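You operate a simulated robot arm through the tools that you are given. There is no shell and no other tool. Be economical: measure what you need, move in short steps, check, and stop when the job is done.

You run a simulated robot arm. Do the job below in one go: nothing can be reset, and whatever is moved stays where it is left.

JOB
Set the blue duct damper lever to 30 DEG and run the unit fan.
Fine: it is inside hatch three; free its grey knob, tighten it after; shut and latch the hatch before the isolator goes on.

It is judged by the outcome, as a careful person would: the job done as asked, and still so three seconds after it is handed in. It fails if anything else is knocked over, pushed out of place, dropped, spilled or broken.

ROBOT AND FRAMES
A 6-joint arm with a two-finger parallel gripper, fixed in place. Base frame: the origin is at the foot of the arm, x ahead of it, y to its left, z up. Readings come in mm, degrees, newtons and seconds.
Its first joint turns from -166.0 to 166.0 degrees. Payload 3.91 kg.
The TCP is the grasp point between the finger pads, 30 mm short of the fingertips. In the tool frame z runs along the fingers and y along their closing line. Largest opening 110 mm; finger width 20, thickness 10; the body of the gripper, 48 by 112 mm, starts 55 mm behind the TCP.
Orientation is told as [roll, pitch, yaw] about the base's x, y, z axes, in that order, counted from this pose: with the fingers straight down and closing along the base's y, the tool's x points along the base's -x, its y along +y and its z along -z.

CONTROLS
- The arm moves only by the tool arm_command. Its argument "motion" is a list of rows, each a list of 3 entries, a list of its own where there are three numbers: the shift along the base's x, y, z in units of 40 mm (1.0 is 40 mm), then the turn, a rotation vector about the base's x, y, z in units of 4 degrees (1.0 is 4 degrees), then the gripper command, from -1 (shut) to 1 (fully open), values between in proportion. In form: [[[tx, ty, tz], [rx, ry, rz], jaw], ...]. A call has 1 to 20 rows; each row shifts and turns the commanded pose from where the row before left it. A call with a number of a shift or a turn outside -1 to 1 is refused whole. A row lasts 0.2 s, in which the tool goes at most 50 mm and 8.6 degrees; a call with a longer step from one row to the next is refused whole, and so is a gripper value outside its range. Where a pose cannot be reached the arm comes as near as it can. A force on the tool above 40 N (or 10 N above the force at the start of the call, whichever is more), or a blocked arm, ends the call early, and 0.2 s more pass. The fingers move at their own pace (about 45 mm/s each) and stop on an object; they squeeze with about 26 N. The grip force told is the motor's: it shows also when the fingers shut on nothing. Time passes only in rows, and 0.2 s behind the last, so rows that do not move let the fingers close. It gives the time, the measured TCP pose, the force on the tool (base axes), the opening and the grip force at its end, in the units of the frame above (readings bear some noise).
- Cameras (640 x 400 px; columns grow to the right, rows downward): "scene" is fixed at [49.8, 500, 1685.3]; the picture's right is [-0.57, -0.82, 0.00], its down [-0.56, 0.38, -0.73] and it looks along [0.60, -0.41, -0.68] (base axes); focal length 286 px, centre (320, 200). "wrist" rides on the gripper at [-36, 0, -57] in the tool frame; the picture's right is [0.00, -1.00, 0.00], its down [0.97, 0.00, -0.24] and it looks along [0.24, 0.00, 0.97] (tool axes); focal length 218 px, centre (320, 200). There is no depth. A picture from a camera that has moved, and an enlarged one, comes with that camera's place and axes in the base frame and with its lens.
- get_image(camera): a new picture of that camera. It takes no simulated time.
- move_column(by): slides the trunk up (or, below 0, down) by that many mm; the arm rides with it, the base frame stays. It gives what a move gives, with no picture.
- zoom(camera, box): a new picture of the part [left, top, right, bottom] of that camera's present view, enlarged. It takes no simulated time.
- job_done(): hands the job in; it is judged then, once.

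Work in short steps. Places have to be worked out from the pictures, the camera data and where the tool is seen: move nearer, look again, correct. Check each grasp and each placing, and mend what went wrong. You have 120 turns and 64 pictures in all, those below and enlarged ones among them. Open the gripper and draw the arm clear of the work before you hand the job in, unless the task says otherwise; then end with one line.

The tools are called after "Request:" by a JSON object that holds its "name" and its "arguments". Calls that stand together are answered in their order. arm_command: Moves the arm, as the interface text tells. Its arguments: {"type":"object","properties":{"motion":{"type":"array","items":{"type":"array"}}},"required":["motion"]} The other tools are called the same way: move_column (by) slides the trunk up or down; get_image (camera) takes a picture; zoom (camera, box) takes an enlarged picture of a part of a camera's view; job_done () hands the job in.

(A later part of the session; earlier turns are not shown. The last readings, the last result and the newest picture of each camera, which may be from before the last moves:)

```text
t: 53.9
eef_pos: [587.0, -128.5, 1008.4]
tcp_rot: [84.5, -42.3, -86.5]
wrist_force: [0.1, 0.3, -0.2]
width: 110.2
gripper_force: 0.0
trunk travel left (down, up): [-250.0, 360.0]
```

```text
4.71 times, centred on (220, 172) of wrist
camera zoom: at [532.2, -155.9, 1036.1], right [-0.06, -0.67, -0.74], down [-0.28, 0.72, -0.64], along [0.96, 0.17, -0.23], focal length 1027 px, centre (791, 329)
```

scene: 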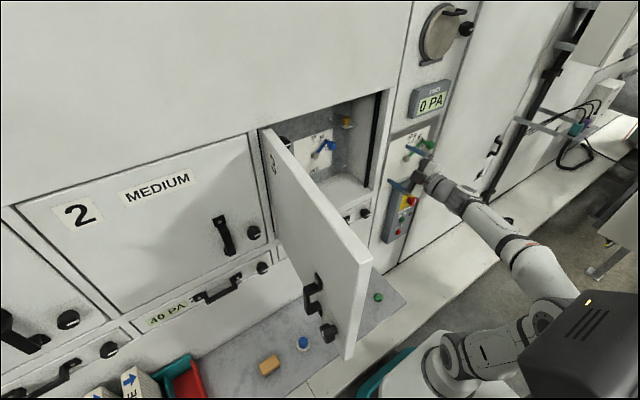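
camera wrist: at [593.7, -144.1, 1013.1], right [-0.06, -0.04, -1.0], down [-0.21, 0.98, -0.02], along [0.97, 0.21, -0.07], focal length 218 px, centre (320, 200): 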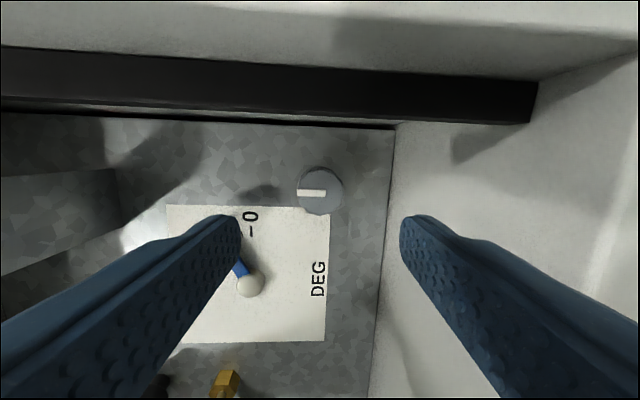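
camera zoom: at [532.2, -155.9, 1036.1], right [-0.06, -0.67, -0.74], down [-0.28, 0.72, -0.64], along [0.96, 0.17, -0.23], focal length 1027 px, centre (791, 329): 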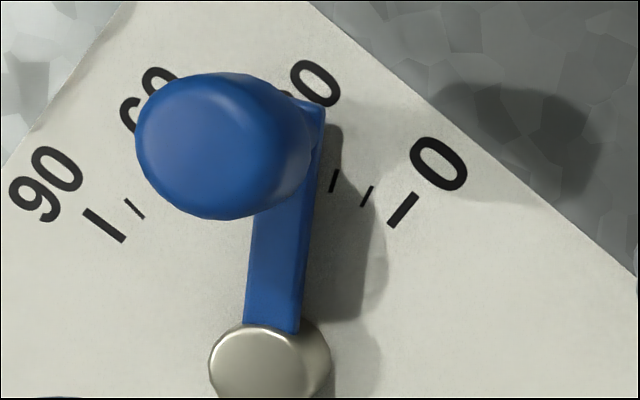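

The lever reads about 29–30°, with the rod covering the 30 tick and the 20/10/0 ticks evenly beside it. Now I'll go back to tighten the knob: roll upright, narrow the jaws, return to the standoff.

Request:
{"name": "arm_command", "arguments": {"motion": [[[0, 0, 0], [1, 0, 0], 0.5], [[0, 0.1, 0], [1, 0, 0], 0.2], [[0, 0.1, 0], [1, 0, 0], 0.2], [[0, 0.1, 0], [1, 0, 0], 0.2], [[0, 0.1, 0], [1, 0, 0], 0.2], [[0, 0.1, 0], [1, 0, 0], 0.2], [[0.2, 0, 0], [1, 0, 0], 0.2], [[0.3, 0, 0], [1, 0, 0], 0.2], [[0.3, 0, 0], [1, 0, 0], 0.2], [[0.4, 0, 0], [1, 0, -0.5], 0.2], [[0.4, 0, -0.1], [0, 0, -0.5], 0.2]]}}

Request:
{"name": "get_image", "arguments": {"camera": "wrist"}}

```text
t: 56.3
eef_pos: [651.1, -108.1, 1001.5]
tcp_rot: [86.6, -2.3, -91.5]
wrist_force: [0.1, -0.5, -0.8]
width: 66.0
gripper_force: 0.0
trunk travel left (down, up): [-250.0, 360.0]
```

```text
28 pictures are left
camera wrist: at [593.2, -143.9, 1007.9], right [-0.06, -0.04, -1.0], down [-0.21, 0.98, -0.02], along [0.97, 0.21, -0.07], focal length 218 px, centre (320, 200)
```

wrist: 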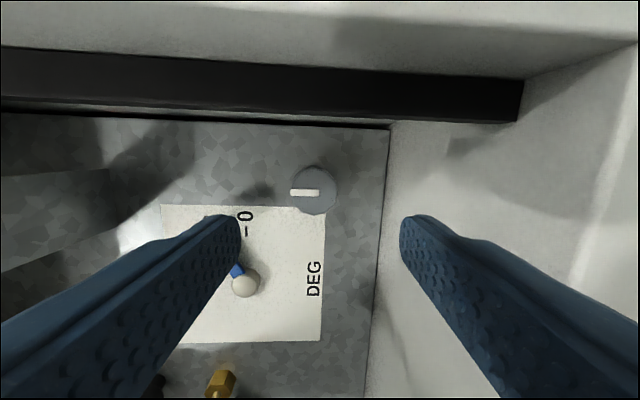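

Aligned as before. I'll advance over the knob, roll -24°, grip and turn clockwise 48°.

Request:
{"name": "arm_command", "arguments": {"motion": [[[0.6, 0, 0], [0, 0, 0], 0.2], [[0.6, 0, 0], [0, 0, 0], 0.2], [[0.6, 0, 0], [0, 0, 0], 0.2], [[0.6, 0.02, 0], [0, 0, 0], 0.2], [[0.6, 0.02, 0], [0, 0, 0], 0.2], [[0, 0, 0], [-1, 0, 0], 0.2], [[0, 0, 0], [-1, 0, 0], 0.2], [[0, 0, 0], [-1, 0, 0], 0.2], [[0, 0, 0], [-1, 0, 0], 0.2], [[0, 0, 0], [-1, 0, 0], 0.2], [[0, 0, 0], [-1, 0, 0], 0.2], [[0, 0, 0], [0, 0, 0], -1], [[0, 0, 0], [0, 0, 0], -1], [[0, 0, 0], [0, 0, 0], -1]]}}

Request:
{"name": "arm_command", "arguments": {"motion": [[[0, 0, 0], [1, 0, 0], -1], [[0, 0, 0], [1, 0, 0], -1], [[0, 0, 0], [1, 0, 0], -1], [[0, 0, 0], [1, 0, 0], -1], [[0, 0, 0], [1, 0, 0], -1], [[0, 0, 0], [1, 0, 0], -1], [[0, 0, 0], [1, 0, 0], -1], [[0, 0, 0], [1, 0, 0], -1], [[0, 0, 0], [1, 0, 0], -1], [[0, 0, 0], [1, 0, 0], -1], [[0, 0, 0], [1, 0, 0], -1], [[0, 0, 0], [1, 0, 0], -1]]}}

Request:
{"name": "get_image", "arguments": {"camera": "wrist"}}

```text
t: 59.3
eef_pos: [771.3, -108.9, 999.7]
tcp_rot: [87.0, -26.1, -91.3]
wrist_force: [-9.6, -5.9, -15.8]
width: 40.9
gripper_force: 44.6
trunk travel left (down, up): [-250.0, 360.0]
```

```text
t: 61.9
eef_pos: [771.3, -109.5, 1001.3]
tcp_rot: [85.8, 21.9, -91.6]
wrist_force: [-13.0, -18.0, -24.0]
width: 40.5
gripper_force: 45.3
trunk travel left (down, up): [-250.0, 360.0]
```

```text
27 pictures are left
camera wrist: at [713.9, -143.7, 992.4], right [-0.06, 0.37, -0.93], down [-0.21, 0.9, 0.38], along [0.98, 0.22, 0.02], focal length 218 px, centre (320, 200)
```

wrist: 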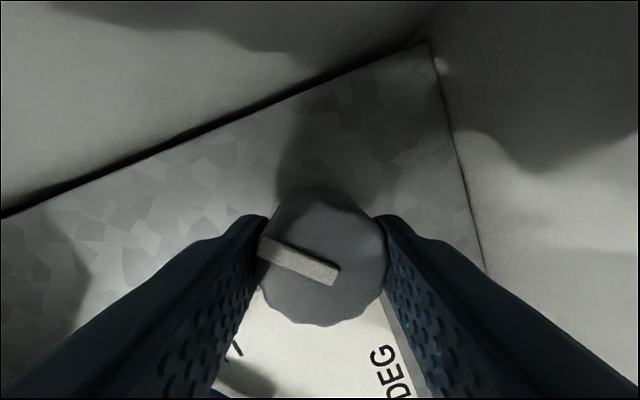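

It turned 48° clockwise. I'll release, back-roll 48°, regrip and turn another 48° to drive it into its tight stop.

Request:
{"name": "arm_command", "arguments": {"motion": [[[0, 0, 0], [0, 0, 0], 0.1], [[0, 0, 0], [0, 0, 0], 0.1], [[0, 0, 0], [-1, 0, 0], 0.1], [[0, 0, 0], [-1, 0, 0], 0.1], [[0, 0, 0], [-1, 0, 0], 0.1], [[0, 0, 0], [-1, 0, 0], 0.1], [[0, 0, 0], [-1, 0, 0], 0.1], [[0, 0, 0], [-1, 0, 0], 0.1], [[0, 0, 0], [-1, 0, 0], 0.1], [[0, 0, 0], [-1, 0, 0], 0.1], [[0, 0, 0], [-1, 0, 0], 0.1], [[0, 0, 0], [-1, 0, 0], 0.1], [[0, 0, 0], [-1, 0, 0], 0.1], [[0, 0, 0], [-1, 0, 0], 0.1], [[0, 0, 0], [0, 0, 0], -1], [[0, 0, 0], [0, 0, 0], -1], [[0, 0, 0], [0, 0, 0], -1]]}}

Request:
{"name": "arm_command", "arguments": {"motion": [[[0, 0, 0], [1, 0, 0], -1], [[0, 0, 0], [1, 0, 0], -1], [[0, 0, 0], [1, 0, 0], -1], [[0, 0, 0], [1, 0, 0], -1], [[0, 0, 0], [1, 0, 0], -1], [[0, 0, 0], [1, 0, 0], -1], [[0, 0, 0], [1, 0, 0], -1], [[0, 0, 0], [1, 0, 0], -1], [[0, 0, 0], [1, 0, 0], -1], [[0, 0, 0], [1, 0, 0], -1], [[0, 0, 0], [1, 0, 0], -1], [[0, 0, 0], [1, 0, 0], -1]]}}

Request:
{"name": "get_image", "arguments": {"camera": "wrist"}}

```text
t: 65.5
eef_pos: [772.2, -108.5, 999.2]
tcp_rot: [86.8, -26.2, -91.4]
wrist_force: [-11.1, -6.6, -19.2]
width: 41.6
gripper_force: 45.0
trunk travel left (down, up): [-250.0, 360.0]
```

```text
t: 68.1
eef_pos: [773.1, -106.1, 1003.7]
tcp_rot: [86.0, 21.8, -91.5]
wrist_force: [-3.4, 0.6, -18.0]
width: 41.4
gripper_force: 44.8
trunk travel left (down, up): [-250.0, 360.0]
```

```text
26 pictures are left
camera wrist: at [714.9, -141.2, 993.4], right [-0.06, 0.37, -0.93], down [-0.22, 0.9, 0.38], along [0.97, 0.22, 0.03], focal length 218 px, centre (320, 200)
```

wrist: 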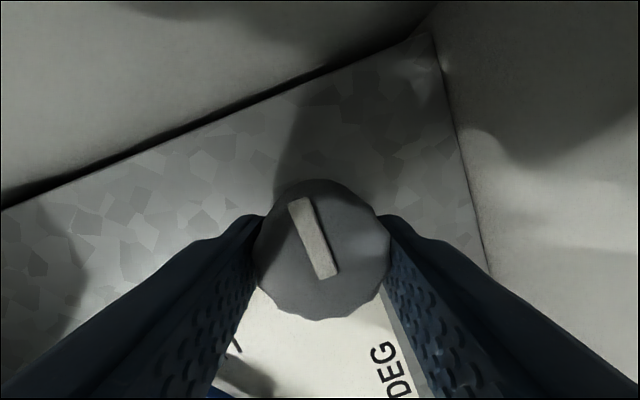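

The pointer is horizontal again and slipped at the stop, so the knob is tight. I'll release, withdraw, and check the lever once more.

Request:
{"name": "arm_command", "arguments": {"motion": [[[0, 0, 0], [0, 0, 0], 0.2], [[0, 0, 0], [0, 0, 0], 0.2], [[0, 0, 0], [-1, 0, 0], 0.2], [[0, 0, 0], [-1, 0, 0], 0.2], [[0, 0, 0], [-1, 0, 0], 0.2], [[0, 0, 0], [-1, 0, 0], 0.2], [[0, 0, 0], [-1, 0, 0], 0.2], [[0, 0, 0], [-1, 0, 0], 0.2], [[-0.6, 0, 0.05], [0, 0, 0], 0.2], [[-0.9, 0, 0.05], [0, 0, 0], 0.2], [[-0.9, 0, 0.05], [0, 0, 0], 0.2], [[-0.9, 0.1, 0.05], [0, 0, 0.5], 0.2], [[-0.9, 0.1, 0.1], [0, 0, 0.5], 0.2]]}}

Request:
{"name": "arm_command", "arguments": {"motion": [[[-0.4, 0.1, 0.1], [-1, 0, 0], 0.5], [[0, 0.1, 0.1], [-1, 0, 0], 1], [[0, 0.1, 0.1], [-1, 0, 0], 1], [[0, 0.1, 0.1], [-1, 0, 0], 1], [[0, 0.1, 0.1], [-1, 0, 0], 1], [[0, 0, 0], [-1, 0, 0], 1], [[0, 0, 0], [-1, 0, 0], 1], [[0, 0, 0], [-1, 0, 0], 1], [[0, 0, 0], [-1, 0, 0], 1], [[0, 0, 0], [-1, 0, 0], 1]]}}

Request:
{"name": "zoom", "arguments": {"camera": "wrist", "box": [200, 80, 440, 240]}}

```text
t: 70.9
eef_pos: [603.1, -98.5, 1014.9]
tcp_rot: [86.6, -2.3, -87.4]
wrist_force: [0.7, -0.7, -1.1]
width: 66.1
gripper_force: 0.1
trunk travel left (down, up): [-250.0, 360.0]
```

```text
t: 73.1
eef_pos: [587.0, -78.9, 1034.8]
tcp_rot: [84.4, -42.3, -86.5]
wrist_force: [-0.5, 0.3, 0.0]
width: 110.1
gripper_force: 0.1
trunk travel left (down, up): [-250.0, 360.0]
```

```text
2.50 times, centred on (320, 160) of wrist
camera zoom: at [532.2, -106.0, 1064.1], right [-0.06, -0.68, -0.74], down [-0.28, 0.72, -0.64], along [0.96, 0.17, -0.23], focal length 546 px, centre (320, 300)
```

zoom: 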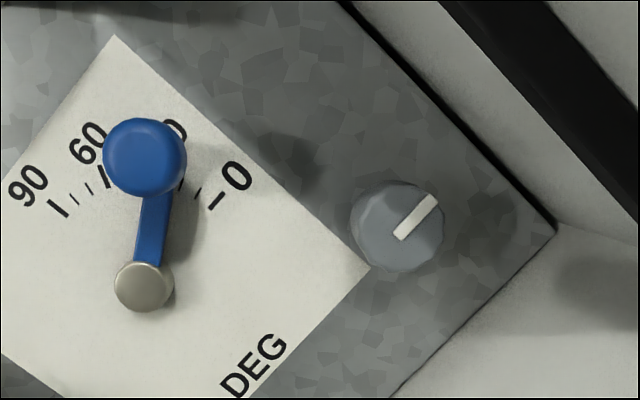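

Lever at 30 and knob tight. Next is the hatch door: I'll turn the tool back to pointing down, raise, straddle the door's top edge from above, and swing it toward closed.

Request:
{"name": "arm_command", "arguments": {"motion": [[[-0.1, 0, 0.1], [-1, 0, 0], 1], [[-0.1, 0, 0.1], [-1, 0, 0], 1], [[-0.1, 0, 0.1], [-1, 0, 0], 1], [[-0.1, 0, 0.1], [-1, 0, 0], 1], [[0, 0, 0.1], [-1, 0, 0], 1], [[0, 0, 0.1], [-1, 0, 0], 1], [[0, 0, 0.1], [-1, 0, 0], 1], [[0, 0, 0.1], [-1, 0, 0], 1], [[0, 0, 0], [-1, 0, 0], 1], [[0, 0, 0], [-1, 0, 0], 1], [[0, 0, 0], [-1, 0, 0], 1], [[0, 0, 0], [0, 1, 0], 1], [[0, 0, 0.2], [0, 1, 0], 1], [[-0.2, 0, 0.2], [0, 1, 0], 1], [[-0.2, 0, 0.2], [0, 1, 0], 1], [[-0.2, 0, 0.2], [0, 1, 0], 1], [[-0.2, 0, 0.2], [0, 1, 0], 1]]}}

Request:
{"name": "arm_command", "arguments": {"motion": [[[-0.2, 0, 0], [0, 1, 0], 1], [[-0.2, 0, 0], [0, 1, 0], 1], [[-0.2, 0, 0], [0, 1, 0], 1], [[-0.2, 0, 0], [0, 1, 0], 1], [[-0.1, 0, 0], [0, 1, 0], 1], [[0, 0, 0], [0, 1, 0], 1], [[0, 0, 0], [0, 1, 0], 1], [[0, 0, 0], [0, 1, 0], 1], [[0, 0, 0], [0, 1, 0], 1], [[0, 0, 0], [0, 1, 0], 1], [[0, 0, 0], [0, 1, 0], 1], [[0, 0, 0], [0, 1, 0], 1], [[0, 0, 0], [0, 1, 0], 1], [[0, 0, 0], [0, 1, 0], 1], [[0, 0, 0], [0, 1, 0], 1]]}}

```text
t: 76.7
eef_pos: [561.1, -66.0, 1084.5]
tcp_rot: [11.7, -71.7, -12.3]
wrist_force: [-0.5, -0.2, -0.5]
width: 110.2
gripper_force: 0.1
out of reach, approached as far as the arm can: row 14, 15, 16, 17
trunk travel left (down, up): [-250.0, 360.0]
```

```text
t: 79.9
eef_pos: [534.5, -61.9, 1085.7]
tcp_rot: [2.1, -15.6, -3.8]
wrist_force: [0.2, 0.7, 1.1]
width: 110.2
gripper_force: 0.1
out of reach, approached as far as the arm can: row 1, 2
trunk travel left (down, up): [-250.0, 360.0]
```

Nearly pointing down. I'll finish levelling and raise the trunk.

Request:
{"name": "arm_command", "arguments": {"motion": [[[-0.5, 0, 0], [-0.5, 1, 0.6], 1], [[-0.5, 0, 0], [0, 1, 0.3], 1], [[-0.5, 0, 0], [0, 1, 0], 1], [[-0.5, 0, 0], [0, 0.9, 0], 1]]}}

Request:
{"name": "move_column", "arguments": {"by": 300}}

Request:
{"name": "get_image", "arguments": {"camera": "scene"}}

```text
t: 80.9
eef_pos: [454.1, -61.3, 1086.7]
tcp_rot: [-0.3, -0.2, 0.2]
wrist_force: [-0.1, 1.1, 0.5]
width: 109.7
gripper_force: 0.1
trunk travel left (down, up): [-250.0, 360.0]
```

```text
t: 83.9
eef_pos: [453.5, -61.5, 1387.2]
tcp_rot: [-0.2, -0.1, 0.4]
wrist_force: [0.5, -0.6, -0.5]
width: 110.1
gripper_force: 0.0
trunk travel left (down, up): [-550.0, 60.0]
```

```text
24 pictures are left
```

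scene: 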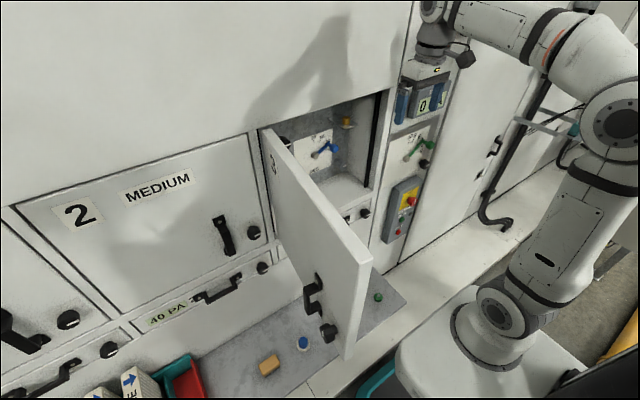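

I'll move above the door, staying higher than its top edge, and look down to locate it.

Request:
{"name": "arm_command", "arguments": {"motion": [[[-0.3, 0.9, 0.3], [0, 0, 0], 1], [[-0.3, 0.9, 0.3], [0, 0, 0], 1], [[-0.4, 0.9, 0], [0, 0, 0], 1], [[-0.4, 0.9, 0], [0, 0, 0], 1], [[-0.4, 0.9, 0], [0, 0, 0], 1], [[-0.4, 0.9, 0], [0, 0, 0], 1], [[-0.4, 0.9, 0], [0, 0, 0], 1], [[-0.4, 0.5, 0], [0, 0, 0], 1]]}}

Request:
{"name": "get_image", "arguments": {"camera": "wrist"}}

```text
t: 85.7
eef_pos: [335.2, 210.7, 1410.2]
tcp_rot: [-0.2, -0.1, 0.1]
wrist_force: [-0.9, 0.0, 0.0]
width: 110.0
gripper_force: 0.0
trunk travel left (down, up): [-550.0, 60.0]
```

```text
23 pictures are left
camera wrist: at [370.8, 209.9, 1468.5], right [0.0, -1.0, 0.0], down [-0.97, 0.0, 0.24], along [-0.24, 0.0, -0.97], focal length 218 px, centre (320, 200)
```

wrist: 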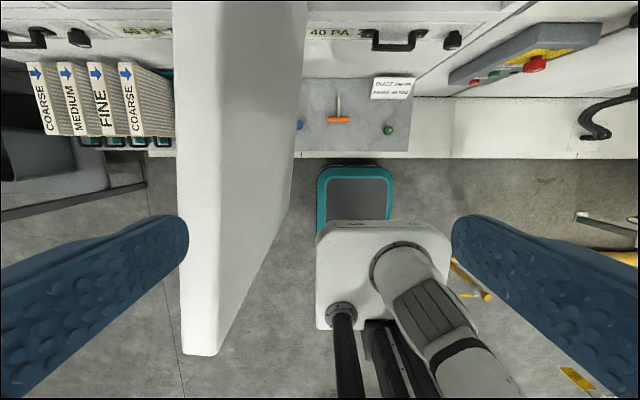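

The door's top edge runs at y≈270–297 here, opened about 97°. I'll centre over it and lower the fingers to straddle it.

Request:
{"name": "arm_command", "arguments": {"motion": [[[-0.2, 0.9, 0], [0, 0, 0], 1], [[-0.2, 0.9, 0], [0, 0, 0], 1], [[0, 0.1, -0.5], [0, 0, 0], 1], [[0, 0, -0.5], [0, 0, 0], 1], [[0, 0, -0.4], [0, 0, 0], 1]]}}

Request:
{"name": "get_image", "arguments": {"camera": "scene"}}

```text
t: 86.9
eef_pos: [318.5, 286.2, 1354.3]
tcp_rot: [-0.1, -0.1, 0.4]
wrist_force: [-0.2, 0.0, -0.3]
width: 109.8
gripper_force: 0.1
trunk travel left (down, up): [-550.0, 60.0]
```

```text
22 pictures are left
```

scene: 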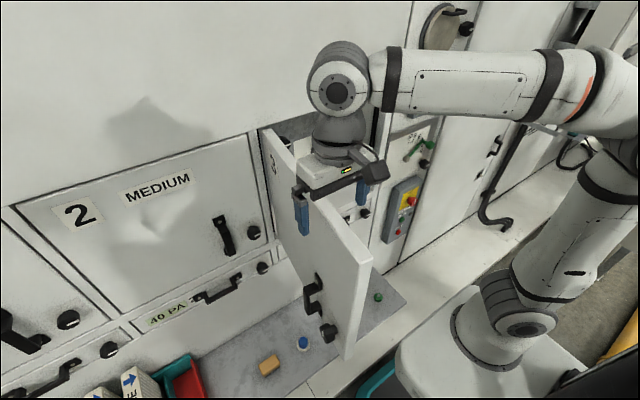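

Good straddle. I'll lower a bit more and swing the door along its arc, turning the tool with it.

Request:
{"name": "arm_command", "arguments": {"motion": [[[0, 0, -0.3], [0, 0, 0], 1], [[-0.02, -0.58, 0], [0, 0, 1], 1], [[0.02, -0.58, 0], [0, 0, 1], 1], [[0.06, -0.577, 0], [0, 0, 1], 1], [[0.1, -0.571, 0], [0, 0, 1], 1], [[0.14, -0.563, 0], [0, 0, 1], 1], [[0.18, -0.55, 0], [0, 0, 1], 1], [[0.217, -0.538, 0], [0, 0, 1], 1], [[0.254, -0.521, 0], [0, 0, 1], 1]]}}

Request:
{"name": "get_image", "arguments": {"camera": "scene"}}

```text
t: 88.9
eef_pos: [357.9, 107.6, 1342.1]
tcp_rot: [0.0, -0.1, 32.3]
wrist_force: [-1.1, 0.2, -0.4]
width: 109.9
gripper_force: 0.0
trunk travel left (down, up): [-550.0, 60.0]
```

```text
21 pictures are left
```

scene: 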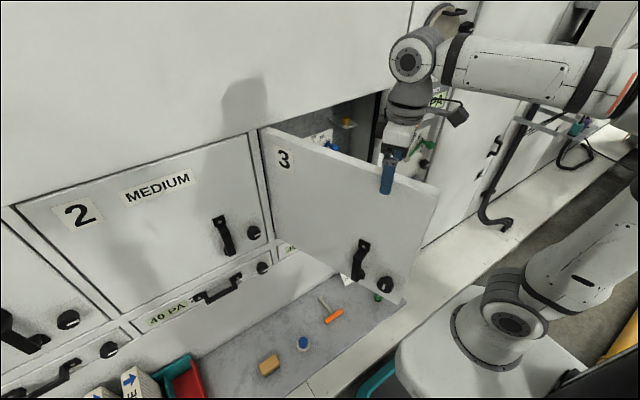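

The door swings freely. I'll continue for six more steps.

Request:
{"name": "arm_command", "arguments": {"motion": [[[0.29, -0.502, 0], [0, 0, 1], 1], [[0.324, -0.481, 0], [0, 0, 1], 1], [[0.357, -0.457, 0], [0, 0, 1], 1], [[0.388, -0.431, 0], [0, 0, 1], 1], [[0.417, -0.403, 0], [0, 0, 1], 1], [[0, 0, 0], [0, 0, 0], 1]]}}

Request:
{"name": "get_image", "arguments": {"camera": "wrist"}}

```text
t: 90.3
eef_pos: [428.2, 15.4, 1342.1]
tcp_rot: [-0.2, -0.2, 52.3]
wrist_force: [-0.2, 0.2, -0.1]
width: 110.1
gripper_force: 0.1
trunk travel left (down, up): [-550.0, 60.0]
```

```text
20 pictures are left
camera wrist: at [450.6, 43.6, 1400.0], right [0.79, -0.61, 0.0], down [-0.59, -0.77, 0.24], along [-0.14, -0.19, -0.97], focal length 218 px, centre (320, 200)
```

wrist: 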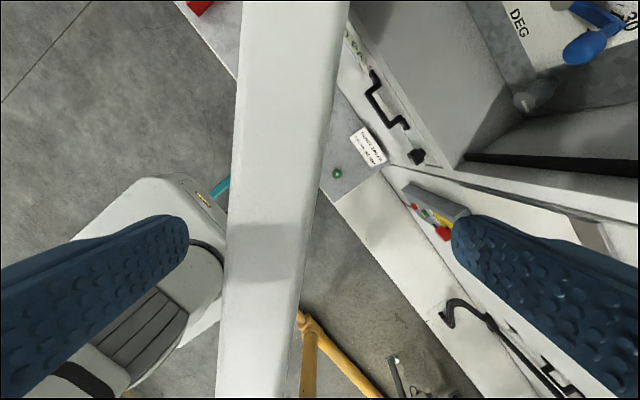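

The door is following and now at roughly 42°. I'll keep sweeping, jaws slightly narrowed, down to about 18°; the hand stays clear of the upper panel.

Request:
{"name": "arm_command", "arguments": {"motion": [[[0.444, -0.373, 0], [0, 0, 1], 0.6], [[0.469, -0.341, 0], [0, 0, 1], 0.6], [[0.492, -0.307, 0], [0, 0, 1], 0.6], [[0.512, -0.272, 0], [0, 0, 1], 0.6], [[0.53, -0.236, 0], [0, 0, 1], 0.6], [[0.545, -0.198, 0], [0, 0, 1], 0.6], [[0, 0, 0], [0, 0, 0], 0.6]]}}

Request:
{"name": "get_image", "arguments": {"camera": "scene"}}

```text
t: 91.9
eef_pos: [548.4, -52.5, 1343.3]
tcp_rot: [-0.3, 0.0, 76.3]
wrist_force: [0.4, -0.2, -0.2]
width: 88.0
gripper_force: 0.1
trunk travel left (down, up): [-550.0, 60.0]
```

```text
19 pictures are left
```

scene: 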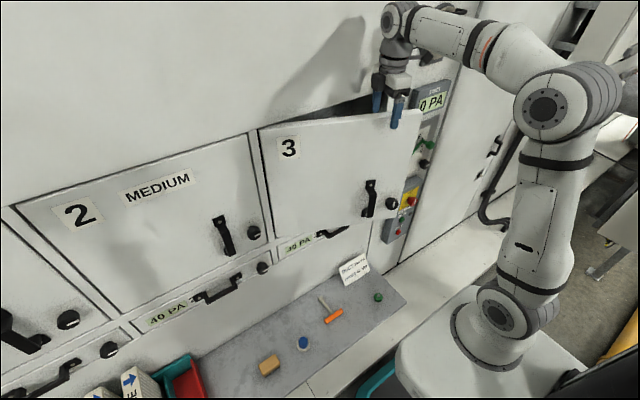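

The door is at about 18°. I'll lift off, back away, and unwind the yaw.

Request:
{"name": "arm_command", "arguments": {"motion": [[[0, 0, 0.7], [0, 0, 0], 0.6], [[0, 0, 0.8], [0, 0, 0], 0.6], [[-0.5, 0, 0], [0, 0, -1], 0], [[-0.5, 0, 0], [0, 0, -1], 0], [[-0.5, 0, 0], [0, 0, -1], 0], [[-0.5, 0, 0], [0, 0, -1], 0], [[-0.5, 0, 0], [0, 0, -1], -1], [[-0.5, 0, 0], [0, 0, -1], -1], [[0, 0, 0], [0, 0, -1], -1], [[0, 0, 0], [0, 0, -1], -1], [[0, 0, 0], [0, 0, -1], -1], [[0, 0, 0], [0, 0, -1], -1], [[0, 0, 0], [0, 0, -1], -1], [[0, 0, 0], [0, 0, -1], -1], [[0, 0, 0], [0, 0, -1], -1], [[0, 0, 0], [0, 0, -1], -1], [[0, 0, 0], [0, 0, -1], -1], [[0, 0, 0], [0, 0, -1], -1], [[0, 0, 0], [0, 0, -1], -1]]}}

Request:
{"name": "arm_command", "arguments": {"motion": [[[0, -0.1, -0.1], [0, -1, 0], -1], [[0, -0.1, -0.1], [0, -1, 0], -1], [[0, -0.1, -0.1], [0, -1, 0], -1], [[0, -0.1, 0], [0, -1, 0], -1], [[0, 0, 0], [0, -1, 0], -1], [[0, 0, 0], [0, -1, 0], -1], [[0, 0, 0], [0, -1, 0], -1], [[0, 0, 0], [0, -1, 0], -1], [[0, 0, 0], [0, -1, 0], -1], [[0, 0, 0], [0, -1, 0], -1], [[0, 0, 0], [0, -1, 0], -1], [[0, 0, 0], [0, -1, 0], -1], [[0, 0, 0], [0, -1, 0], -1], [[0, 0, 0], [0, -1, 0], -1], [[0, 0, 0], [0, -1, 0], -1], [[0, 0, 0], [0, -1, 0], -1], [[0, 0, 0], [0, -1, 0], -1], [[0, 0, 0], [0, -1, 0], -1], [[0, 0, 0], [0, -1, 0], -1]]}}

```text
t: 95.9
eef_pos: [428.2, -51.6, 1402.1]
tcp_rot: [-0.1, -0.2, 8.2]
wrist_force: [-0.7, -0.3, -0.6]
width: 0.2
gripper_force: 26.2
trunk travel left (down, up): [-550.0, 60.0]
```

```text
t: 99.9
eef_pos: [428.1, -69.2, 1390.3]
tcp_rot: [-30.6, -73.9, 31.4]
wrist_force: [-0.1, 0.2, 0.1]
width: 0.0
gripper_force: 26.6
trunk travel left (down, up): [-550.0, 60.0]
```

The tool now points mostly forward with the fingers shut. I'll lower the trunk so the fingertips are level with the plain door area above the handle.

Request:
{"name": "move_column", "arguments": {"by": -210}}

Request:
{"name": "arm_command", "arguments": {"motion": [[[0, -0.5, 0], [0, 0, 0], -1], [[0.5, -0.5, 0], [0, 0, 0], -1], [[0.6, 0, 0], [0, 0, 0], -1], [[0.6, 0, 0], [0, 0, 0], -1], [[0.6, 0, 0], [0, 0, 0], -1], [[0.6, 0, 0], [0, 0, 0], -1]]}}

Request:
{"name": "get_image", "arguments": {"camera": "scene"}}

```text
t: 102.2
eef_pos: [447.2, -77.7, 1146.3]
tcp_rot: [-18.1, -70.4, 19.5]
wrist_force: [0.4, 0.5, 0.0]
width: 0.1
gripper_force: 26.3
trunk travel left (down, up): [-340.0, 270.0]
```

```text
t: 103.5
eef_pos: [544.0, -109.3, 1180.1]
tcp_rot: [-30.1, -73.8, 31.1]
wrist_force: [0.4, -0.4, 0.3]
width: 0.0
gripper_force: 26.1
trunk travel left (down, up): [-340.0, 270.0]
```

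```text
18 pictures are left
```

scene: 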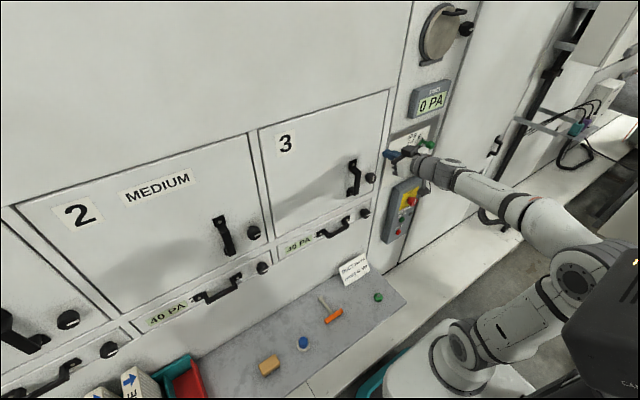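

The door looks almost flush now. I'll zoom to check whether it is shut and see the latch knob.

Request:
{"name": "zoom", "arguments": {"camera": "scene", "box": [330, 80, 460, 250]}}

Request:
{"name": "get_image", "arguments": {"camera": "wrist"}}

```text
2.35 times, centred on (395, 165) of scene
camera zoom: at [49.8, 500.0, 1685.3], right [-0.57, -0.82, 0.0], down [-0.56, 0.38, -0.73], along [0.6, -0.41, -0.68], focal length 673 px, centre (144, 282)
```

zoom: 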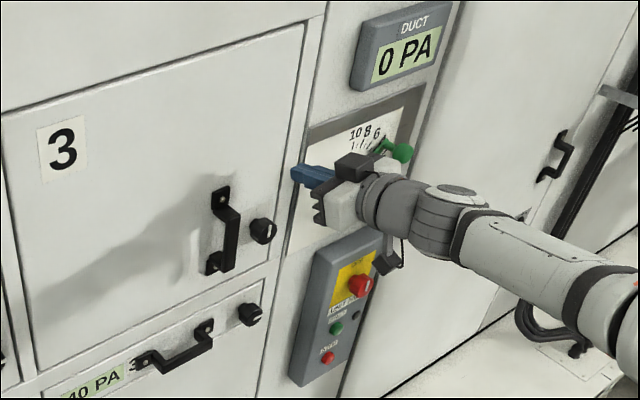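

```text
16 pictures are left
camera wrist: at [498.1, -105.0, 1228.8], right [0.03, -0.99, 0.14], down [-0.46, -0.14, -0.87], along [0.88, -0.04, -0.46], focal length 218 px, centre (320, 200)
```

wrist: 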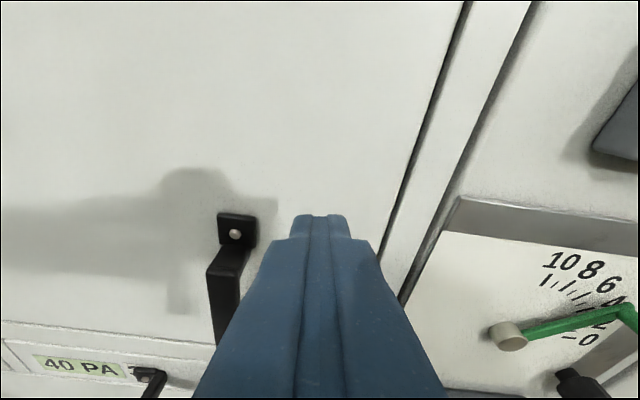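

It looks shut; I'll press gently with the fingertips to seat it fully.

Request:
{"name": "arm_command", "arguments": {"motion": [[[0.4, 0, 0], [0, 0, 0], -1], [[0.4, 0, 0], [0, 0, 0], -1], [[0.4, 0, 0], [0, 0, 0], -1], [[0.2, 0, 0], [0, 0, 0], -1], [[0.15, 0, 0], [0, 0, 0], -1], [[0.15, 0, 0], [0, 0, 0], -1]]}}

```text
t: 105.0
eef_pos: [610.3, -109.3, 1180.7]
tcp_rot: [-30.6, -73.9, 31.4]
wrist_force: [0.0, -0.8, 0.2]
width: 0.0
gripper_force: 26.2
trunk travel left (down, up): [-340.0, 270.0]
```

Tips are at x≈639 with no contact yet, so I'll continue slowly.

Request:
{"name": "arm_command", "arguments": {"motion": [[[0.15, 0, 0], [0, 0, 0], -1], [[0.1, 0, 0], [0, 0, 0], -1], [[0.1, 0, 0], [0, 0, 0], -1], [[0.1, 0, 0], [0, 0, 0], -1], [[0.1, 0, 0], [0, 0, 0], -1]]}}

Request:
{"name": "get_image", "arguments": {"camera": "wrist"}}

```text
t: 105.7
eef_pos: [617.6, -109.8, 1179.3]
tcp_rot: [-30.0, -73.7, 30.8]
wrist_force: [-27.4, 2.5, -1.5]
width: 0.0
gripper_force: 25.7
trunk travel left (down, up): [-340.0, 270.0]
stopped in row 3: the force on the tool passed its limit (the readings are from after the stop); the commanded pose is now the measured one
```

```text
15 pictures are left
camera wrist: at [572.1, -104.8, 1228.8], right [0.03, -0.99, 0.14], down [-0.47, -0.14, -0.87], along [0.88, -0.04, -0.47], focal length 218 px, centre (320, 200)
```

wrist: 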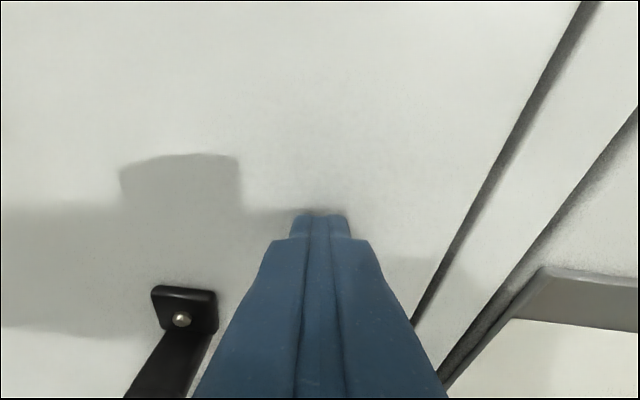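

The door is firmly shut at x≈646. Now I'll back off, level the tool, and look at the latch knob.

Request:
{"name": "arm_command", "arguments": {"motion": [[[-0.8, 0, 0], [0, 0, 0], -1], [[-0.8, 0, 0], [0, 0, 0], -1], [[-0.6, 0, -0.6], [1, 0, 0], -0.5], [[-0.3, 0, -0.7], [1, -1, 0], 0], [[0, 0, -0.7], [0, -1, 0], 0.2], [[0, 0, -0.7], [0, -1, 0], 0.2], [[0, 0, -0.5], [0, -0.8, 0], 0.2]]}}

Request:
{"name": "get_image", "arguments": {"camera": "wrist"}}

```text
t: 107.3
eef_pos: [523.2, -108.3, 1048.4]
tcp_rot: [-155.5, -88.8, 157.0]
wrist_force: [-0.1, 0.4, 0.1]
width: 66.1
gripper_force: 0.0
trunk travel left (down, up): [-340.0, 270.0]
```

```text
14 pictures are left
camera wrist: at [465.6, -111.4, 1084.3], right [0.03, -1.0, 0.01], down [-0.22, -0.02, -0.98], along [0.98, 0.02, -0.22], focal length 218 px, centre (320, 200)
```

wrist: 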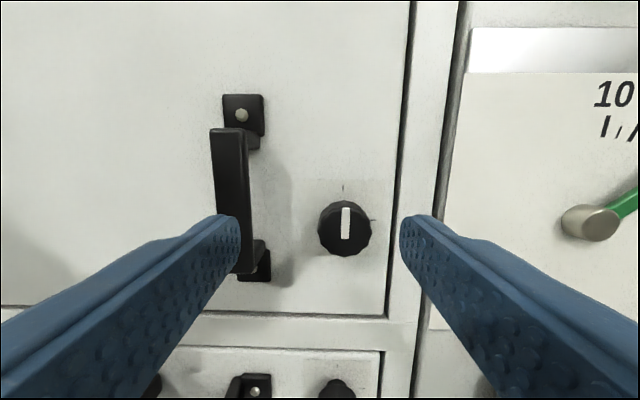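

The latch knob's pointer is vertical, with marks at top and right; latched drawers show it horizontal to the right. Knob front is at about (617,-126,1028). I'll align, advance and grip with the jaws horizontal, then turn 90° clockwise in one sweep.

Request:
{"name": "arm_command", "arguments": {"motion": [[[0, -0.45, -0.5], [0, 0, 0], 0.2], [[0.5, 0, 0], [0, 0, 0], 0.2], [[0.5, 0, 0], [0, 0, 0], 0.2]]}}

Request:
{"name": "get_image", "arguments": {"camera": "wrist"}}

```text
t: 108.1
eef_pos: [562.9, -127.2, 1030.1]
tcp_rot: [-156.7, -88.7, 158.4]
wrist_force: [0.2, 0.4, 0.1]
width: 66.0
gripper_force: 0.0
trunk travel left (down, up): [-340.0, 270.0]
```

```text
13 pictures are left
camera wrist: at [505.4, -129.3, 1064.4], right [0.03, -1.0, 0.01], down [-0.22, -0.01, -0.98], along [0.97, 0.02, -0.22], focal length 218 px, centre (320, 200)
```

wrist: 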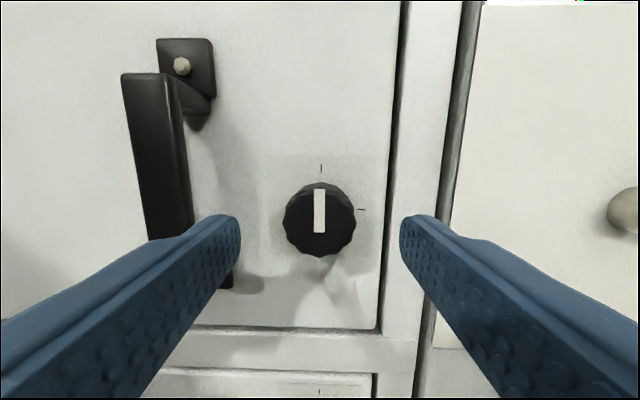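

Well centred. I'll advance 45 mm and grip.

Request:
{"name": "arm_command", "arguments": {"motion": [[[0.5, 0, 0], [0, 0, 0], 0.2], [[0.4, 0, -0.02], [0, 0, 0], 0.2], [[0.2, 0, 0], [0, 0, 0], 0.2], [[0, 0, 0], [0, 0, 0], -1], [[0, 0, 0], [0, 0, 0], -1], [[0, 0, 0], [0, 0, 0], -1]]}}

Request:
{"name": "arm_command", "arguments": {"motion": [[[0, 0, 0], [1, 0, 0], -1], [[0, 0, 0], [1, 0, 0], -1], [[0, 0, 0], [1, 0, 0], -1], [[0, 0, 0], [1, 0, 0], -1], [[0, 0, 0], [1, 0, 0], -1], [[0, 0, 0], [1, 0, 0], -1], [[0, 0, 0], [1, 0, 0], -1], [[0, 0, 0], [1, 0, 0], -1], [[0, 0, 0], [1, 0, 0], -1], [[0, 0, 0], [1, 0, 0], -1], [[0, 0, 0], [1, 0, 0], -1], [[0, 0, 0], [1, 0, 0], -1]]}}

```text
t: 109.5
eef_pos: [607.3, -125.8, 1029.1]
tcp_rot: [-153.9, -88.9, 155.6]
wrist_force: [0.9, 8.2, 0.9]
width: 40.2
gripper_force: 45.2
trunk travel left (down, up): [-340.0, 270.0]
```

```text
t: 112.1
eef_pos: [606.8, -127.4, 1027.5]
tcp_rot: [92.5, -42.4, -91.5]
wrist_force: [-4.7, -3.9, -10.9]
width: 39.7
gripper_force: 44.8
trunk travel left (down, up): [-340.0, 270.0]
```

Turned 48° smoothly; I'll carry on with the remaining turn plus a little to reach the stop.

Request:
{"name": "arm_command", "arguments": {"motion": [[[0, 0, 0], [1, 0, 0], -1], [[0, 0, 0], [1, 0, 0], -1], [[0, 0, 0], [1, 0, 0], -1], [[0, 0, 0], [1, 0, 0], -1], [[0, 0, 0], [1, 0, 0], -1], [[0, 0, 0], [1, 0, 0], -1], [[0, 0, 0], [1, 0, 0], -1], [[0, 0, 0], [1, 0, 0], -1], [[0, 0, 0], [1, 0, 0], -1], [[0, 0, 0], [1, 0, 0], -1], [[0, 0, 0], [1, 0, 0], -1], [[0, 0, 0], [0.5, 0, 0], -1]]}}

Request:
{"name": "get_image", "arguments": {"camera": "wrist"}}

```text
t: 114.7
eef_pos: [609.0, -129.6, 1024.4]
tcp_rot: [90.9, 3.8, -91.2]
wrist_force: [-10.3, -12.6, -32.1]
width: 39.8
gripper_force: 45.1
trunk travel left (down, up): [-340.0, 270.0]
```

```text
12 pictures are left
camera wrist: at [550.1, -165.1, 1021.8], right [0.02, 0.07, -1.0], down [-0.22, 0.97, 0.06], along [0.98, 0.22, 0.03], focal length 218 px, centre (320, 200)
```

wrist: 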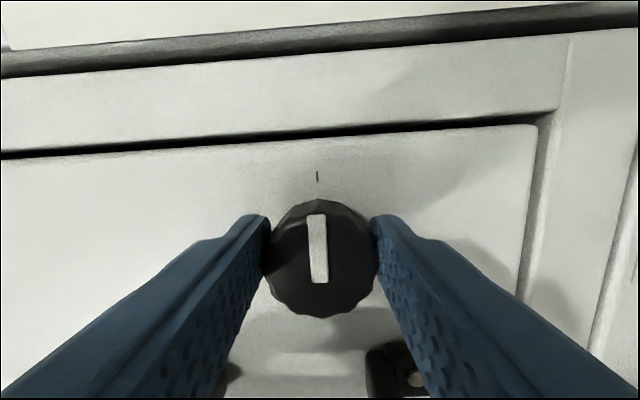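

The pointer lines up with the right-hand mark: latched. I'll release, back out, roll back and move toward the isolator box to look at it.

Request:
{"name": "arm_command", "arguments": {"motion": [[[0, 0, 0], [0, 0, 0], 0.2], [[0, 0, 0], [0, 0, 0], 0.2], [[-0.8, 0, 0], [0, 0, 0], 0.2], [[-0.9, 0, 0], [0, 0, 0], 0.2], [[-0.5, 0, 0], [-1, 0, 0], 0.2], [[0, -0.2, 0], [-1, 0, 0], 0.2], [[0, -0.2, 0], [-1, 0, 0], 0.2], [[0, -0.2, 0], [-1, 0, 0], 0.2], [[0, -0.2, 0], [-1, 0, 0], 0.2], [[0, -0.2, 0], [-1, 0, 0], 0.2], [[0, -0.2, 0], [-1, 0, 0], 0.2], [[0, -0.2, 0], [-1, 0, 0], 0.2], [[0, -0.2, 0], [-1, 0, 0], 0.2], [[0, -0.2, 0], [-1, 0, 0], 0.2], [[0, -0.2, 0], [-1, 0, 0], 0.2], [[0, -0.2, 0], [-1, 0, 0], 0.2], [[0, -0.2, 0], [-1, 0, 0], 0.2], [[0, -0.2, 0], [-1, 0, 0], 0.2], [[0, 0, 0], [-1, 0, 0], 0.2], [[0, 0, 0], [-1, 0, 0], 0.2]]}}

Request:
{"name": "arm_command", "arguments": {"motion": [[[0, -0.2, -0.3], [-1, 0, 0], 0.2], [[0, -0.2, -0.3], [-1, 0, 0], 0.2], [[0, 0, 0], [-1, 0, 0], 0.2], [[0, 0, 0], [-1, 0, 0], 0.2], [[0, 0, 0], [-1, 0, 0], 0.2], [[0, 0, 0], [-1, 0, 0], 0.2]]}}

Request:
{"name": "get_image", "arguments": {"camera": "wrist"}}

```text
t: 118.9
eef_pos: [520.3, -232.2, 1029.0]
tcp_rot: [93.6, -60.5, -92.3]
wrist_force: [-0.5, 0.0, 0.2]
width: 65.6
gripper_force: 0.0
trunk travel left (down, up): [-340.0, 270.0]
```

```text
t: 120.3
eef_pos: [520.6, -247.4, 1004.3]
tcp_rot: [102.9, -84.4, -101.5]
wrist_force: [0.0, -0.4, 0.0]
width: 65.9
gripper_force: 0.0
trunk travel left (down, up): [-340.0, 270.0]
```

```text
11 pictures are left
camera wrist: at [461.9, -253.3, 1040.1], right [0.03, -1.0, -0.1], down [-0.22, 0.09, -0.97], along [0.97, 0.05, -0.22], focal length 218 px, centre (320, 200)
```

wrist: 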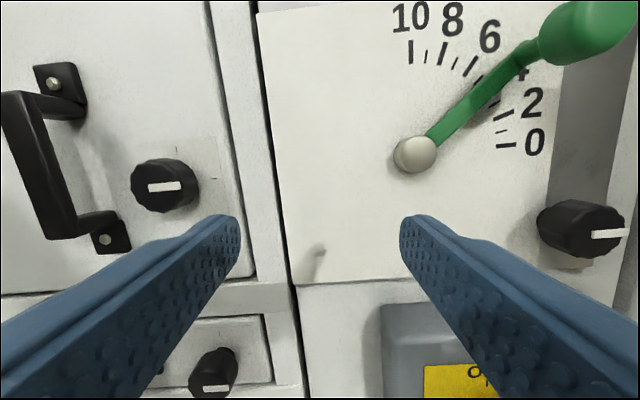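

Latch confirmed horizontal. I'll lower the trunk and shift right to view the isolator box.

Request:
{"name": "move_column", "arguments": {"by": -140}}

Request:
{"name": "arm_command", "arguments": {"motion": [[[-0.2, -0.7, 0], [-1, 0, 0], 0.2], [[0, -0.7, 0], [-0.4, 0, 0], 0.2]]}}

Request:
{"name": "get_image", "arguments": {"camera": "wrist"}}

```text
t: 122.0
eef_pos: [519.2, -247.0, 865.2]
tcp_rot: [102.9, -84.3, -101.5]
wrist_force: [0.0, -0.1, -0.5]
width: 66.1
gripper_force: 0.1
trunk travel left (down, up): [-200.0, 410.0]
```

```text
t: 122.6
eef_pos: [511.6, -302.4, 865.3]
tcp_rot: [-172.3, -88.9, 173.9]
wrist_force: [0.4, 0.0, 0.1]
width: 66.1
gripper_force: 0.0
trunk travel left (down, up): [-200.0, 410.0]
```

```text
10 pictures are left
camera wrist: at [454.1, -305.5, 900.4], right [0.03, -1.0, 0.0], down [-0.22, -0.01, -0.98], along [0.97, 0.03, -0.22], focal length 218 px, centre (320, 200)
```

wrist: 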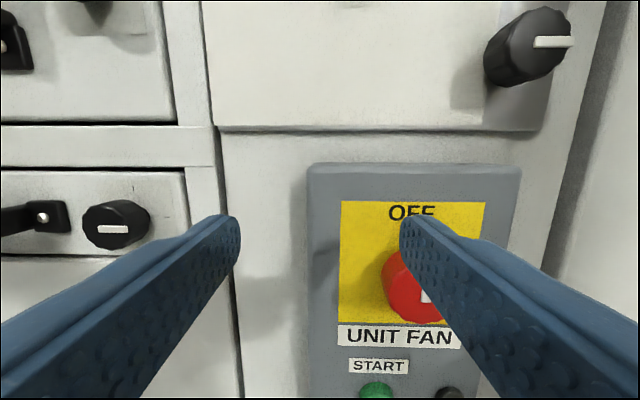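

The red isolator sits on the yellow plate with START below. I'll open the jaws and centre on it for a clear reading.

Request:
{"name": "arm_command", "arguments": {"motion": [[[0, -0.6, -0.5], [0, 0, 0], 0.6], [[0, -0.5, -0.6], [0, 0, 0], 1], [[0, 0, -0.2], [0, 0, 0], 1]]}}

Request:
{"name": "get_image", "arguments": {"camera": "wrist"}}

```text
t: 123.4
eef_pos: [512.0, -348.6, 811.2]
tcp_rot: [-174.8, -88.9, 176.4]
wrist_force: [-0.3, 0.2, -0.4]
width: 110.0
gripper_force: 0.0
trunk travel left (down, up): [-200.0, 410.0]
```

```text
9 pictures are left
camera wrist: at [454.0, -350.2, 847.7], right [0.03, -1.0, 0.0], down [-0.22, -0.01, -0.98], along [0.97, 0.03, -0.22], focal length 218 px, centre (320, 200)
```

wrist: 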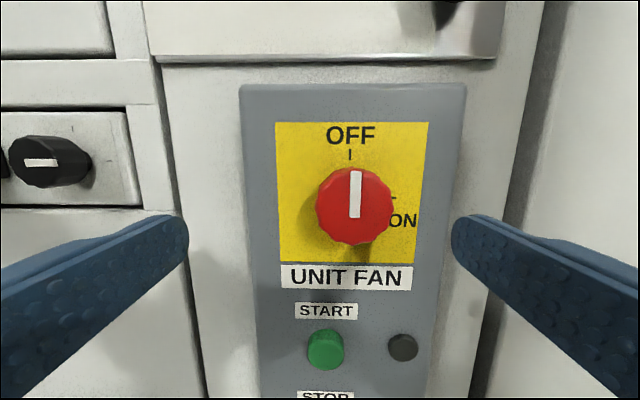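

The isolator points to OFF and ON is 90° clockwise. The knob front is at about (580,-366,815), about 46 mm across. I'll align, approach, and check before gripping.

Request:
{"name": "arm_command", "arguments": {"motion": [[[0, -0.45, 0.1], [0, 0, 0], 0.5], [[0.5, 0, 0], [0, 0, 0], 0.4], [[0.4, 0, 0], [0, 0, 0], 0.4]]}}

Request:
{"name": "get_image", "arguments": {"camera": "wrist"}}

```text
t: 124.2
eef_pos: [547.5, -365.1, 816.4]
tcp_rot: [-177.3, -88.9, 178.9]
wrist_force: [-0.7, 0.1, -0.1]
width: 77.0
gripper_force: 0.1
trunk travel left (down, up): [-200.0, 410.0]
```

```text
8 pictures are left
camera wrist: at [490.0, -368.5, 852.0], right [0.03, -1.0, 0.0], down [-0.22, -0.01, -0.98], along [0.97, 0.03, -0.22], focal length 218 px, centre (320, 200)
```

wrist: 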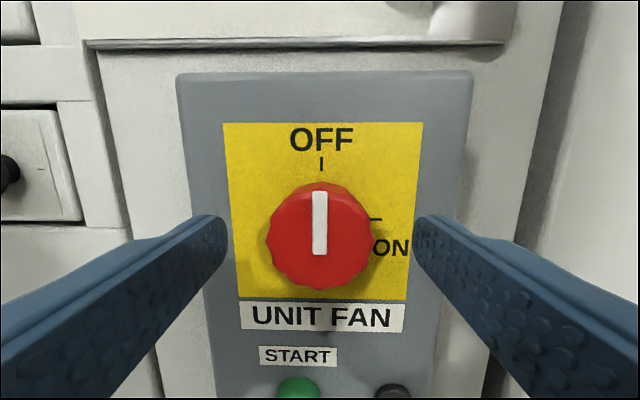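

Centred. I'll advance 24 mm and grip the knob.

Request:
{"name": "arm_command", "arguments": {"motion": [[[0.3, 0, 0], [0, 0, 0], 0.4], [[0.3, 0, 0], [0, 0, 0], 0.4], [[0, 0, 0], [0, 0, 0], -1], [[0, 0, 0], [0, 0, 0], -1], [[0, 0, 0], [0, 0, 0], -1]]}}

Request:
{"name": "arm_command", "arguments": {"motion": [[[0, 0, 0], [1, 0, 0], -1], [[0, 0, 0], [1, 0, 0], -1], [[0, 0, 0], [1, 0, 0], -1], [[0, 0, 0], [1, 0, 0], -1], [[0, 0, 0], [1, 0, 0], -1], [[0, 0, 0], [1, 0, 0], -1]]}}

```text
t: 125.4
eef_pos: [571.1, -365.1, 815.5]
tcp_rot: [-175.6, -89.0, 177.1]
wrist_force: [1.2, 2.5, -0.1]
width: 44.3
gripper_force: 39.0
trunk travel left (down, up): [-200.0, 410.0]
```

```text
t: 126.8
eef_pos: [571.1, -365.2, 817.7]
tcp_rot: [94.0, -66.0, -92.9]
wrist_force: [9.0, -6.5, 3.8]
width: 44.1
gripper_force: 44.9
trunk travel left (down, up): [-200.0, 410.0]
```

Gripped (44 mm) and turning well. I'll continue the remaining turn plus a little.

Request:
{"name": "arm_command", "arguments": {"motion": [[[0, 0, 0], [1, 0, 0], -1], [[0, 0, 0], [1, 0, 0], -1], [[0, 0, 0], [1, 0, 0], -1], [[0, 0, 0], [1, 0, 0], -1], [[0, 0, 0], [1, 0, 0], -1], [[0, 0, 0], [1, 0, 0], -1], [[0, 0, 0], [1, 0, 0], -1], [[0, 0, 0], [1, 0, 0], -1], [[0, 0, 0], [1, 0, 0], -1], [[0, 0, 0], [1, 0, 0], -1], [[0, 0, 0], [1, 0, 0], -1], [[0, 0, 0], [1, 0, 0], -1], [[0, 0, 0], [1, 0, 0], -1], [[0, 0, 0], [1, 0, 0], -1], [[0, 0, 0], [1, 0, 0], -1], [[0, 0, 0], [1, 0, 0], -1], [[0, 0, 0], [1, 0, 0], -1]]}}

Request:
{"name": "get_image", "arguments": {"camera": "wrist"}}

```text
t: 130.4
eef_pos: [570.7, -366.6, 815.1]
tcp_rot: [91.4, 2.2, -91.2]
wrist_force: [-0.9, -12.9, -11.8]
width: 44.2
gripper_force: 44.9
trunk travel left (down, up): [-200.0, 410.0]
```

```text
7 pictures are left
camera wrist: at [514.3, -402.2, 812.7], right [0.02, 0.04, -1.0], down [-0.22, 0.97, 0.03], along [0.98, 0.22, 0.03], focal length 218 px, centre (320, 200)
```

wrist: 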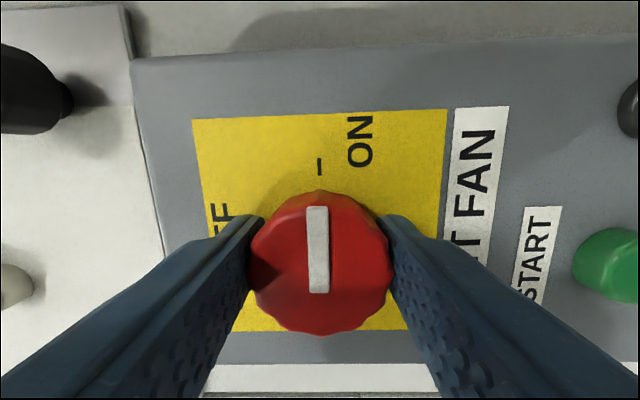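

The isolator is at ON. I'll release, back out, roll the tool back upright, pitch it 30° down with fingers shut, ready to press START at about (600,-351,693).

Request:
{"name": "arm_command", "arguments": {"motion": [[[0, 0, 0], [0, 0, 0], 0.4], [[0, 0, 0], [0, 0, 0], 0.4], [[-0.8, 0, 0], [0, 0, 0], 0.4], [[-0.7, 0, 0], [0, 0, 0], 0], [[0, 0, 0], [-1, 0, 0], -1], [[0, 0, 0], [-1, 0, 0], -1], [[0, 0, 0], [-1, 0, 0], -1], [[0, 0, 0], [-1, 0, 0], -1], [[0, 0, 0], [-1, 0, 0], -1], [[0, 0, 0], [-1, 0, 0], -1], [[0, 0, 0], [-1, 0, 0], -1], [[0, 0, 0], [-1, 0, 0], -1], [[0, 0, 0], [-1, 0, 0], -1], [[0, 0, 0], [-1, 0, 0], -1], [[0, 0, 0], [-1, 0, 0], -1], [[0, 0, 0], [-1, 0, 0], -1], [[0, 0, 0], [-1, 0, 0], -1], [[0, 0, 0], [-1, 0, 0], -1], [[0, 0, 0], [-1, 0, 0], -1], [[0, 0, 0], [-1, 0, 0], -1]]}}

Request:
{"name": "arm_command", "arguments": {"motion": [[[0, 0, 0], [-1, 0, 0], -1], [[0, 0, 0], [-1, 0, 0], -1], [[0, 0, 0], [-1, 0, 0], -1], [[0, 0, 0], [-1, 0, 0], -1], [[0, 0, 0], [-1, 0, 0], -1], [[0, 0, 0], [-1, 0, 0], -1], [[0, 0, 0], [-1, 0, 0], -1], [[0, 0.1, 0], [0, 1, 0], -1], [[0, 0.1, 0], [0, 1, 0], -1], [[0, 0.1, 0], [0, 1, 0], -1], [[0, 0.1, 0], [0, 1, 0], -1], [[0, 0, 0], [0, 1, 0], -1], [[0, 0, 0], [0, 1, 0], -1], [[0, 0, 0], [0, 1, 0], -1], [[0, 0, 0], [0, 0.7, 0], -1]]}}

Request:
{"name": "get_image", "arguments": {"camera": "wrist"}}

```text
t: 134.6
eef_pos: [511.2, -365.7, 816.4]
tcp_rot: [93.6, -62.2, -92.4]
wrist_force: [-0.3, 0.3, -0.2]
width: 0.0
gripper_force: 26.0
trunk travel left (down, up): [-200.0, 410.0]
```

```text
t: 137.8
eef_pos: [509.9, -349.5, 817.3]
tcp_rot: [1.5, -60.3, 0.0]
wrist_force: [-0.3, 0.0, 0.1]
width: 0.1
gripper_force: 26.0
trunk travel left (down, up): [-200.0, 410.0]
```

```text
6 pictures are left
camera wrist: at [479.8, -352.4, 876.9], right [0.02, -1.0, -0.01], down [-0.69, -0.01, -0.72], along [0.72, 0.03, -0.69], focal length 218 px, centre (320, 200)
```

wrist: 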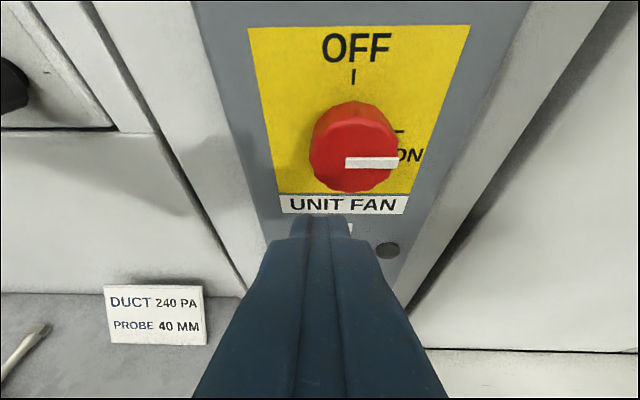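

Isolator reads ON. I'll lower in front of START and look.

Request:
{"name": "arm_command", "arguments": {"motion": [[[0, 0, -0.7], [0, 0, 0], -1], [[0, 0, -0.7], [0, 0, 0], -1], [[0, 0, -0.7], [0, 0, 0], -1], [[0, 0, -0.6], [0, 0, 0], -1]]}}

Request:
{"name": "get_image", "arguments": {"camera": "wrist"}}

```text
t: 138.8
eef_pos: [510.8, -350.2, 707.7]
tcp_rot: [1.6, -60.3, 0.1]
wrist_force: [-0.3, 0.5, -0.2]
width: 0.1
gripper_force: 26.3
trunk travel left (down, up): [-200.0, 410.0]
```

```text
5 pictures are left
camera wrist: at [480.2, -352.2, 768.3], right [0.02, -1.0, -0.01], down [-0.69, -0.01, -0.72], along [0.72, 0.03, -0.69], focal length 218 px, centre (320, 200)
```

wrist: 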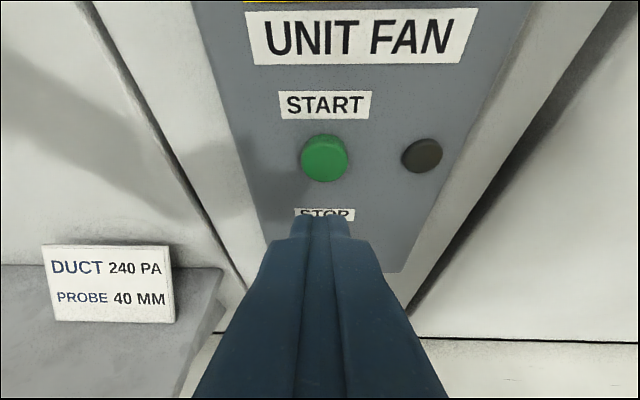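

START is at about (598,-350,692), straight ahead of the fingertip (z≈693). I'll advance and press gently.

Request:
{"name": "arm_command", "arguments": {"motion": [[[0.6, 0, 0], [0, 0, 0], -1], [[0.5, 0, 0], [0, 0, 0], -1], [[0.15, 0, 0], [0, 0, 0], -1], [[0.1, 0, 0], [0, 0, 0], -1], [[0.1, 0, 0], [0, 0, 0], -1], [[0.1, 0, 0], [0, 0, 0], -1], [[0.1, 0, 0], [0, 0, 0], -1], [[0.1, 0, 0], [0, 0, 0], -1]]}}

Request:
{"name": "zoom", "arguments": {"camera": "wrist", "box": [200, 60, 480, 260]}}

```text
t: 140.3
eef_pos: [569.7, -350.1, 708.6]
tcp_rot: [1.7, -60.1, -0.3]
wrist_force: [-33.3, 5.9, 12.1]
width: 0.1
gripper_force: 25.4
trunk travel left (down, up): [-200.0, 410.0]
stopped in row 7: the force on the tool passed its limit (the readings are from after the stop); the commanded pose is now the measured one
```

```text
2.00 times, centred on (340, 160) of wrist
camera zoom: at [538.8, -352.3, 769.2], right [0.02, -1.0, -0.01], down [-0.69, 0.0, -0.72], along [0.72, 0.03, -0.69], focal length 436 px, centre (280, 280)
```

zoom: 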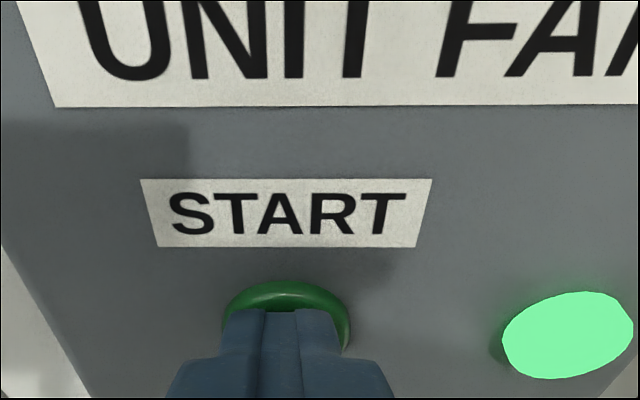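

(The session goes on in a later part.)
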